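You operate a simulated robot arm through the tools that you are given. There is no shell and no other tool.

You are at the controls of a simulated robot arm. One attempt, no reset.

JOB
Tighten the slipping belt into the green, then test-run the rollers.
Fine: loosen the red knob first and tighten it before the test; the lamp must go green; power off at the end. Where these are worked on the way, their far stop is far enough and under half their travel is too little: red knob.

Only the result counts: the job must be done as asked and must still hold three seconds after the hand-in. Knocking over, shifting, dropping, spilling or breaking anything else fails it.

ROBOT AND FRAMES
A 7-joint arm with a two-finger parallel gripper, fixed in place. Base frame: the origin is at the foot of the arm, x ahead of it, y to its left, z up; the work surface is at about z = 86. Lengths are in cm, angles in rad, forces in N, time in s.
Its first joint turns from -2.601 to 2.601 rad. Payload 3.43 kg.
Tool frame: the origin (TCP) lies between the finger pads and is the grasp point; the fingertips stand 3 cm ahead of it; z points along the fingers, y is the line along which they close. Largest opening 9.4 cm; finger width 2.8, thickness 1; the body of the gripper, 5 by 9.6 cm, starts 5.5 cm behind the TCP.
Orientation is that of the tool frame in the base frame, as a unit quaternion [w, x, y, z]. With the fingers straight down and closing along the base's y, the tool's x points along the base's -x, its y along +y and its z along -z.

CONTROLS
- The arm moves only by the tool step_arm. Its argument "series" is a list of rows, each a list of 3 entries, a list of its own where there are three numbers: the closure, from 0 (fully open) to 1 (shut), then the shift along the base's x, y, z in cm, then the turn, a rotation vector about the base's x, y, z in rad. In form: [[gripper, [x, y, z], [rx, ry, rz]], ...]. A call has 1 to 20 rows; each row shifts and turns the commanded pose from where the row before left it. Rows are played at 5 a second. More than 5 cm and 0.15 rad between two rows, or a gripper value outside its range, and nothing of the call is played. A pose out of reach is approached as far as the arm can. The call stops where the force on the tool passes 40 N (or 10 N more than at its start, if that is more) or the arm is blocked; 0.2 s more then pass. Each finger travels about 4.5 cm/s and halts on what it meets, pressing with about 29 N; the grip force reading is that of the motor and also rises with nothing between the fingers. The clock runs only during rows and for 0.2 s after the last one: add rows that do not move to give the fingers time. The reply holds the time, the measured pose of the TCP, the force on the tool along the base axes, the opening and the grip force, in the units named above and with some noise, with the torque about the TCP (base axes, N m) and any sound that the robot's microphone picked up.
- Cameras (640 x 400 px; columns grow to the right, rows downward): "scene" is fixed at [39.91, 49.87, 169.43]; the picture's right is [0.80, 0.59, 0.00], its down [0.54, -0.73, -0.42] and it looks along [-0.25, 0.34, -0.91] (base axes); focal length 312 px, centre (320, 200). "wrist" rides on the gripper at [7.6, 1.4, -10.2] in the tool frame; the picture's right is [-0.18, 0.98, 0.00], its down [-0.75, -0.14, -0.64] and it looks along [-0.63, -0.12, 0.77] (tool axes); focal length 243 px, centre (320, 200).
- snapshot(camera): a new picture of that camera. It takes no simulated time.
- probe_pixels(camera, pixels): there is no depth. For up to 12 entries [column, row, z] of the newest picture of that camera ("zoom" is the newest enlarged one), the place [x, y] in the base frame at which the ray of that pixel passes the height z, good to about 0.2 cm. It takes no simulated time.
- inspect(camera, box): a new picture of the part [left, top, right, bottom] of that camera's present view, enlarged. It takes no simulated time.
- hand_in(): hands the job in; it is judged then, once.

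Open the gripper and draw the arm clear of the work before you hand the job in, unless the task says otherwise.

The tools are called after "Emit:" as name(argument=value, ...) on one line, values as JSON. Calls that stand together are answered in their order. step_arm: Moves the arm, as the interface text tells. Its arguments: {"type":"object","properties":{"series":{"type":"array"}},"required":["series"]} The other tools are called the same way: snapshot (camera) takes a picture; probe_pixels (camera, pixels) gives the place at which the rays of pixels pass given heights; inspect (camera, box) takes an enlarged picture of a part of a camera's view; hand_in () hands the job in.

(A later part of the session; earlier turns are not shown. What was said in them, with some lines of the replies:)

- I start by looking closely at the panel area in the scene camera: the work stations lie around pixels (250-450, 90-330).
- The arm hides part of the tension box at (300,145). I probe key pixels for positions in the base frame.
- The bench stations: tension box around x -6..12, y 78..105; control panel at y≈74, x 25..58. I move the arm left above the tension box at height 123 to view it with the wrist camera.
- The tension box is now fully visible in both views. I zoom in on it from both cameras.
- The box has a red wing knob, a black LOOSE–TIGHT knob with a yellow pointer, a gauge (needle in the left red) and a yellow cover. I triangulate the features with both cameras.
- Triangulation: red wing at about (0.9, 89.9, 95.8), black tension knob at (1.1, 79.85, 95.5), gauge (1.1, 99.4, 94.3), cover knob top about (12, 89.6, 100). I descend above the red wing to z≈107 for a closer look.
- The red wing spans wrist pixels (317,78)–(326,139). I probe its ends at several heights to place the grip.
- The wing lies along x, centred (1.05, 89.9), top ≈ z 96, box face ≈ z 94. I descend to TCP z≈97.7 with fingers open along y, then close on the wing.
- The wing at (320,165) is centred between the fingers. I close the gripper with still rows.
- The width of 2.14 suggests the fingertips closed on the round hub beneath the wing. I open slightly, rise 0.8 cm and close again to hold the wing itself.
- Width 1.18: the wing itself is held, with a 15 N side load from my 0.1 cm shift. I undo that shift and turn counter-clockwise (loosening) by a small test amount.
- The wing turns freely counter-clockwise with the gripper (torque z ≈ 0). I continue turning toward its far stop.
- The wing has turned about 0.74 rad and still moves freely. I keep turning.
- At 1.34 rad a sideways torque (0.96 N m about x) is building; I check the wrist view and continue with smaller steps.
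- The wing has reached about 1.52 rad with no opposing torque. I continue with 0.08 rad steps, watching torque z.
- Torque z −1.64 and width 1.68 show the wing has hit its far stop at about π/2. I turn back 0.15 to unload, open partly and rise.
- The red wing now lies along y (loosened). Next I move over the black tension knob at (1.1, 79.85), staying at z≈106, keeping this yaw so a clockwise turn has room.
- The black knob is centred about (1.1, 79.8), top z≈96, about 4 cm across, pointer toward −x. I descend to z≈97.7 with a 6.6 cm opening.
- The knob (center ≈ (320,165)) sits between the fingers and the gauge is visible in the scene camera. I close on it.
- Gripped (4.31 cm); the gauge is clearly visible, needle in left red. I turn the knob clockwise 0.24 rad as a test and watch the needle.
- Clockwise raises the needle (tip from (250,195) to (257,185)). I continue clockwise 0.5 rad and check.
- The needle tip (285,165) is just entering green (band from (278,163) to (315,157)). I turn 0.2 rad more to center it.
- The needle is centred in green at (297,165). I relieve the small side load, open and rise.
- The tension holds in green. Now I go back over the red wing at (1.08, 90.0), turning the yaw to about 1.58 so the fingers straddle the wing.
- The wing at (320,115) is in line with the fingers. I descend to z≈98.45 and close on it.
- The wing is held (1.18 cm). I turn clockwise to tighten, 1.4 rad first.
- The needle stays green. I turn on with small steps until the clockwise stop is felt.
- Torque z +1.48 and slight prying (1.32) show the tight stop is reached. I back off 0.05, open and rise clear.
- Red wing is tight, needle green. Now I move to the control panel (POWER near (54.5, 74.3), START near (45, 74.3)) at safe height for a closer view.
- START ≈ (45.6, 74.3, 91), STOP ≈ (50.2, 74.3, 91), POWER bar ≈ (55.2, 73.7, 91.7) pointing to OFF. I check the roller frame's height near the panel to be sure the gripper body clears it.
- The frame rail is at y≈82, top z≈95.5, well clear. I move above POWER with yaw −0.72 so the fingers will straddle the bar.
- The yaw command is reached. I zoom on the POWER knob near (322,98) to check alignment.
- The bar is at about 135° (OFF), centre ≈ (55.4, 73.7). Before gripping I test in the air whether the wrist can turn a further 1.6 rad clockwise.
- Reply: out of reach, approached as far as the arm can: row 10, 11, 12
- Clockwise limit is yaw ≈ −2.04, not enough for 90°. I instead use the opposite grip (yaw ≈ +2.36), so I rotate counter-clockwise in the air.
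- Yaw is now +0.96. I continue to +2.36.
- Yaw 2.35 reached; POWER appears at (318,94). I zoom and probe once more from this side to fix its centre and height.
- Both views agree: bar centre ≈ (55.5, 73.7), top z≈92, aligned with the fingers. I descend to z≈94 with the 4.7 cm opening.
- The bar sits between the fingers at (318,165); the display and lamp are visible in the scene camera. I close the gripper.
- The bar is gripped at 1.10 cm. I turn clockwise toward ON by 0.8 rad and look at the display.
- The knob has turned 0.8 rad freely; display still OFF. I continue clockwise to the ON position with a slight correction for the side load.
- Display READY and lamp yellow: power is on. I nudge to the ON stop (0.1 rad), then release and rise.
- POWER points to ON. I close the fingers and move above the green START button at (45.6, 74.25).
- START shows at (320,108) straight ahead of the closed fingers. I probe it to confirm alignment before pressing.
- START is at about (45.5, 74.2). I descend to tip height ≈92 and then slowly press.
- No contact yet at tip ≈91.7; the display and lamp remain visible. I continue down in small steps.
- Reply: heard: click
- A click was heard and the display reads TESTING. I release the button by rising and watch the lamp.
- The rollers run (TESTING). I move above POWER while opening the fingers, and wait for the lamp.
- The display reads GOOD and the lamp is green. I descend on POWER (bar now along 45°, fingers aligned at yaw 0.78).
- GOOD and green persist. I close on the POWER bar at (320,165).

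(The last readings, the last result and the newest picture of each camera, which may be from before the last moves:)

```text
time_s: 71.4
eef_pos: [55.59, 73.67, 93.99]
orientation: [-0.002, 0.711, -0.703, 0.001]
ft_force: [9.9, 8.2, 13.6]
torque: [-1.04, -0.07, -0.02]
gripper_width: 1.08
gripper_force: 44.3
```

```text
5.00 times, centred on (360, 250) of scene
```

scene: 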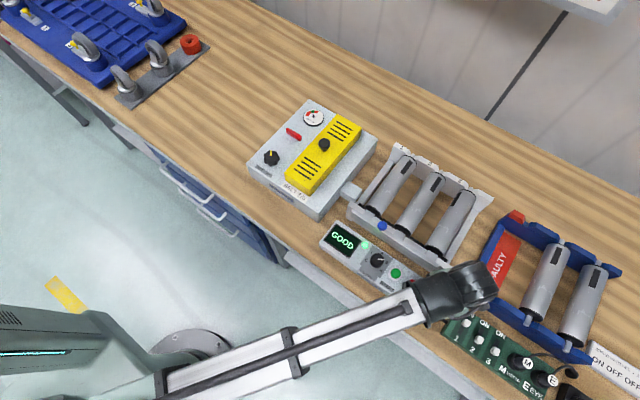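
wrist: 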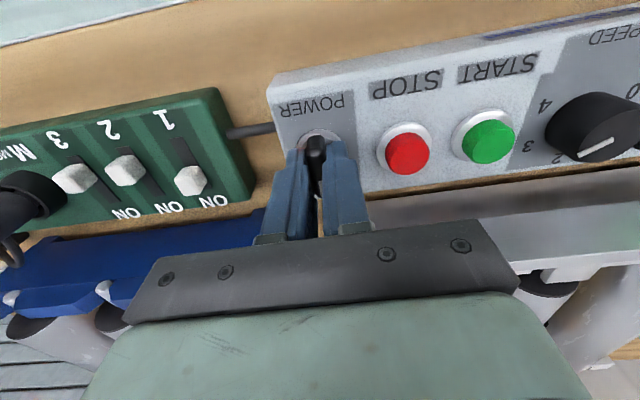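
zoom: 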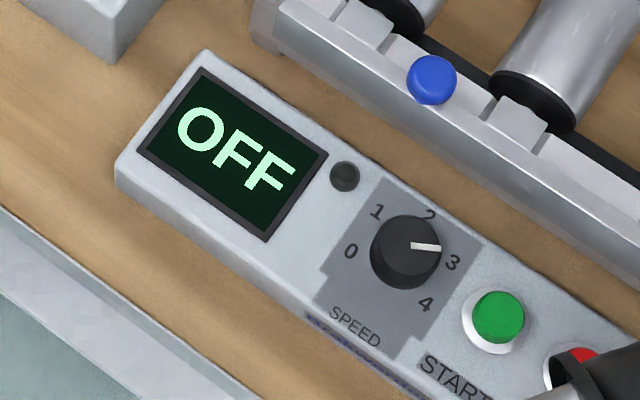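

The display already reads OFF. I finish turning the bar to its OFF stop (about 0.77 rad more).

Emit:
step_arm(series=[[1, [0, 0, 0], [0, 0, 0.1]], [1, [0, 0, 0], [0, 0, 0.1]], [1, [0, 0, 0], [0, 0, 0.1]], [1, [0, 0, 0], [0, 0, 0.1]], [1, [0, 0, 0], [0, 0, 0.1]], [1, [0, 0, 0], [0, 0, 0.1]], [1, [0, 0, 0], [0, 0, 0.1]], [1, [0, 0, 0], [0, 0, 0.07]], [1, [0, 0, 0], [0, 0, 0]]])

Emit:
snapshot(camera="wrist")

Emit:
inspect(camera="scene", box=[310, 210, 410, 290])

```text
time_s: 73.4
eef_pos: [55.47, 73.72, 94.01]
orientation: [-0.003, 0.922, -0.386, 0.0]
ft_force: [20.1, 12.4, 17.1]
torque: [0.65, 0.52, 0.01]
gripper_width: 1.09
gripper_force: 44.4
```

```text
taken
```

wrist: 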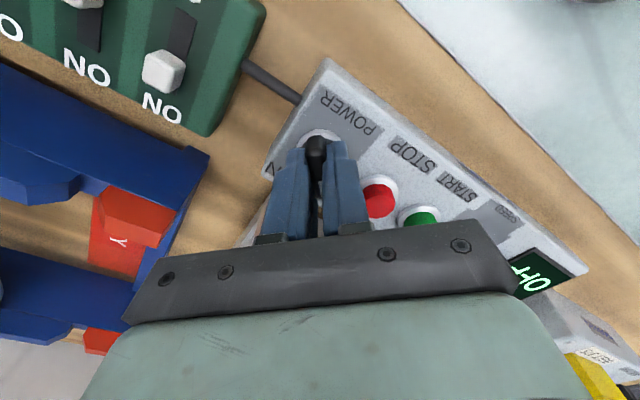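

```text
5.00 times, centred on (360, 250) of scene
```

zoom: 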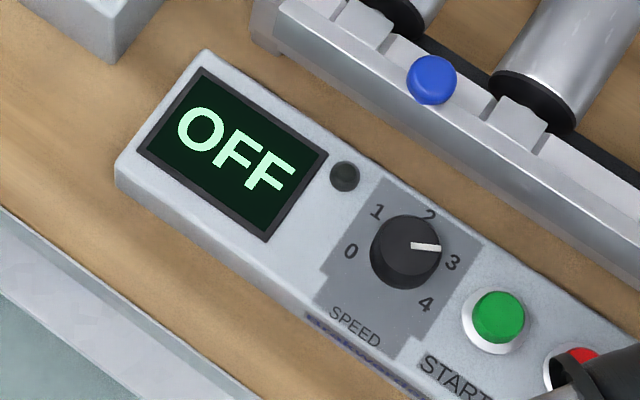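

The bar is back at OFF (yaw 2.35). I open, rise straight up and draw the arm clear.

Emit:
step_arm(series=[[1, [0.05, 0.05, 0], [0, 0, 0]], [0.5, [0, 0, 0], [0, 0, 0]], [0.5, [0, 0, 0], [0, 0, 0]], [0.5, [0, 0, 0], [0, 0, 0]], [0.5, [0, 0, 2], [0, 0, 0]], [0.5, [0, 0, 4], [0, 0, 0]], [0.5, [0, 0, 5], [0, 0, 0]], [0.5, [0, 0, 5], [0, 0, 0]], [0.5, [0, 0, 5], [0, 0, 0]], [0, [0, 0, 3], [0, 0, 0]], [0, [0, 0, 0], [0, 0, 0]], [0, [0, 0, 0], [0, 0, 0]]])

Emit:
snapshot(camera="wrist")

Emit:
snapshot(camera="scene")

```text
time_s: 76.0
eef_pos: [55.42, 73.66, 117.96]
orientation: [-0.001, 0.923, -0.385, 0.0]
ft_force: [0.4, -1.0, -0.1]
torque: [-0.03, 0.01, -0.03]
gripper_width: 9.4
gripper_force: 0.0
```

```text
taken
```

wrist: 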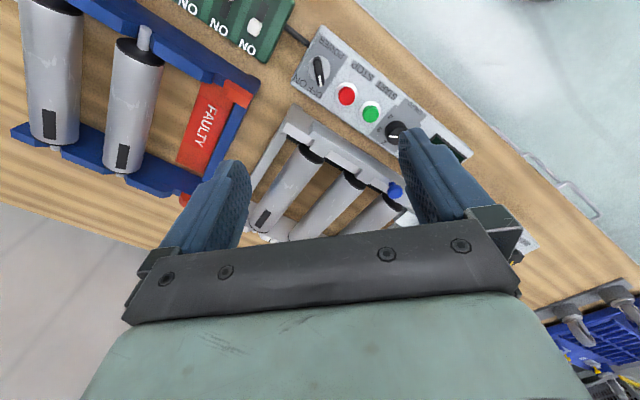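

```text
taken
```

scene: 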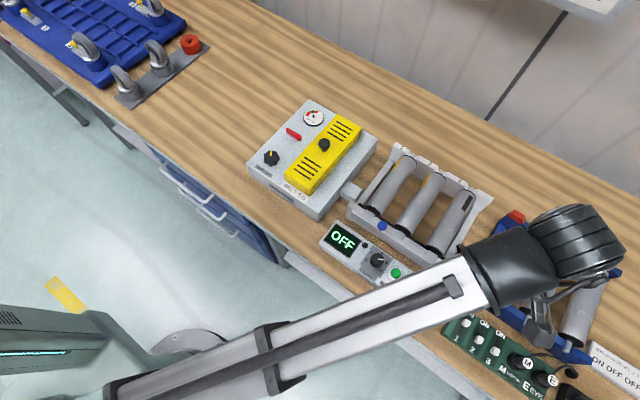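

I check the end state closely: gauge, red wing and display.

Emit:
inspect(camera="scene", box=[235, 90, 395, 215])

Emit:
inspect(camera="scene", box=[280, 95, 350, 135])

Emit:
inspect(camera="wrist", box=[250, 20, 410, 140])

```text
3.20 times, centred on (315, 152) of scene
```

zoom: 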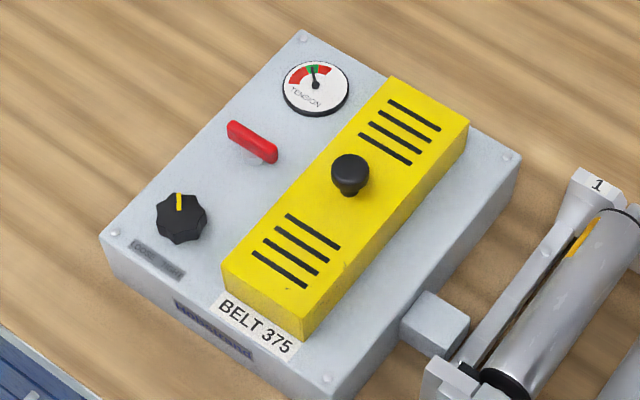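

```text
9.14 times, centred on (315, 115) of scene
```

zoom: 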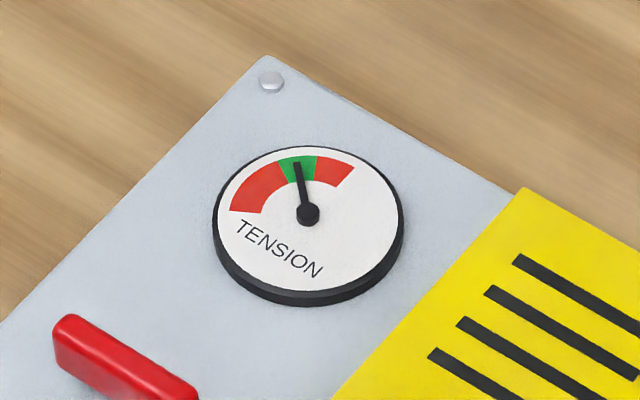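

```text
3.33 times, centred on (330, 80) of wrist
```

zoom: 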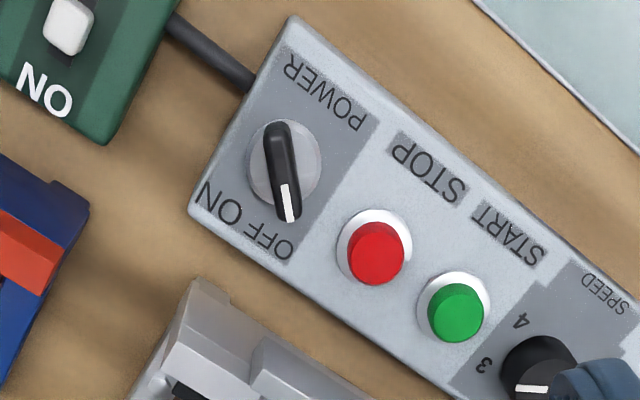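

The gauge is in green, the red wing is tight, POWER points to OFF with the display OFF, and the gripper is open and clear. I hand the job in.

Emit:
hand_in()

```text
The job is handed in.
```

The belt is tightened into the green, the rollers passed their test run, and the job is handed in. The hand-in reply gave no verdict, only that it was received.

- **Red knob:** I turned it about 90° to its loose stop first. I turned it back to its tight stop before the test.
- **Tension:** I turned the black LOOSE–TIGHT knob clockwise until the needle sat in the middle of the green. It was still there in the last picture.
- **Test run:** With power on the display read READY and the lamp was yellow. Pressing START brought TESTING, then GOOD with the lamp green. I went straight to power off without pressing STOP.
- **End state:** The power knob points to OFF and the display reads OFF. The gripper is open and raised about 25 cm above the panel, and nothing else looked moved.
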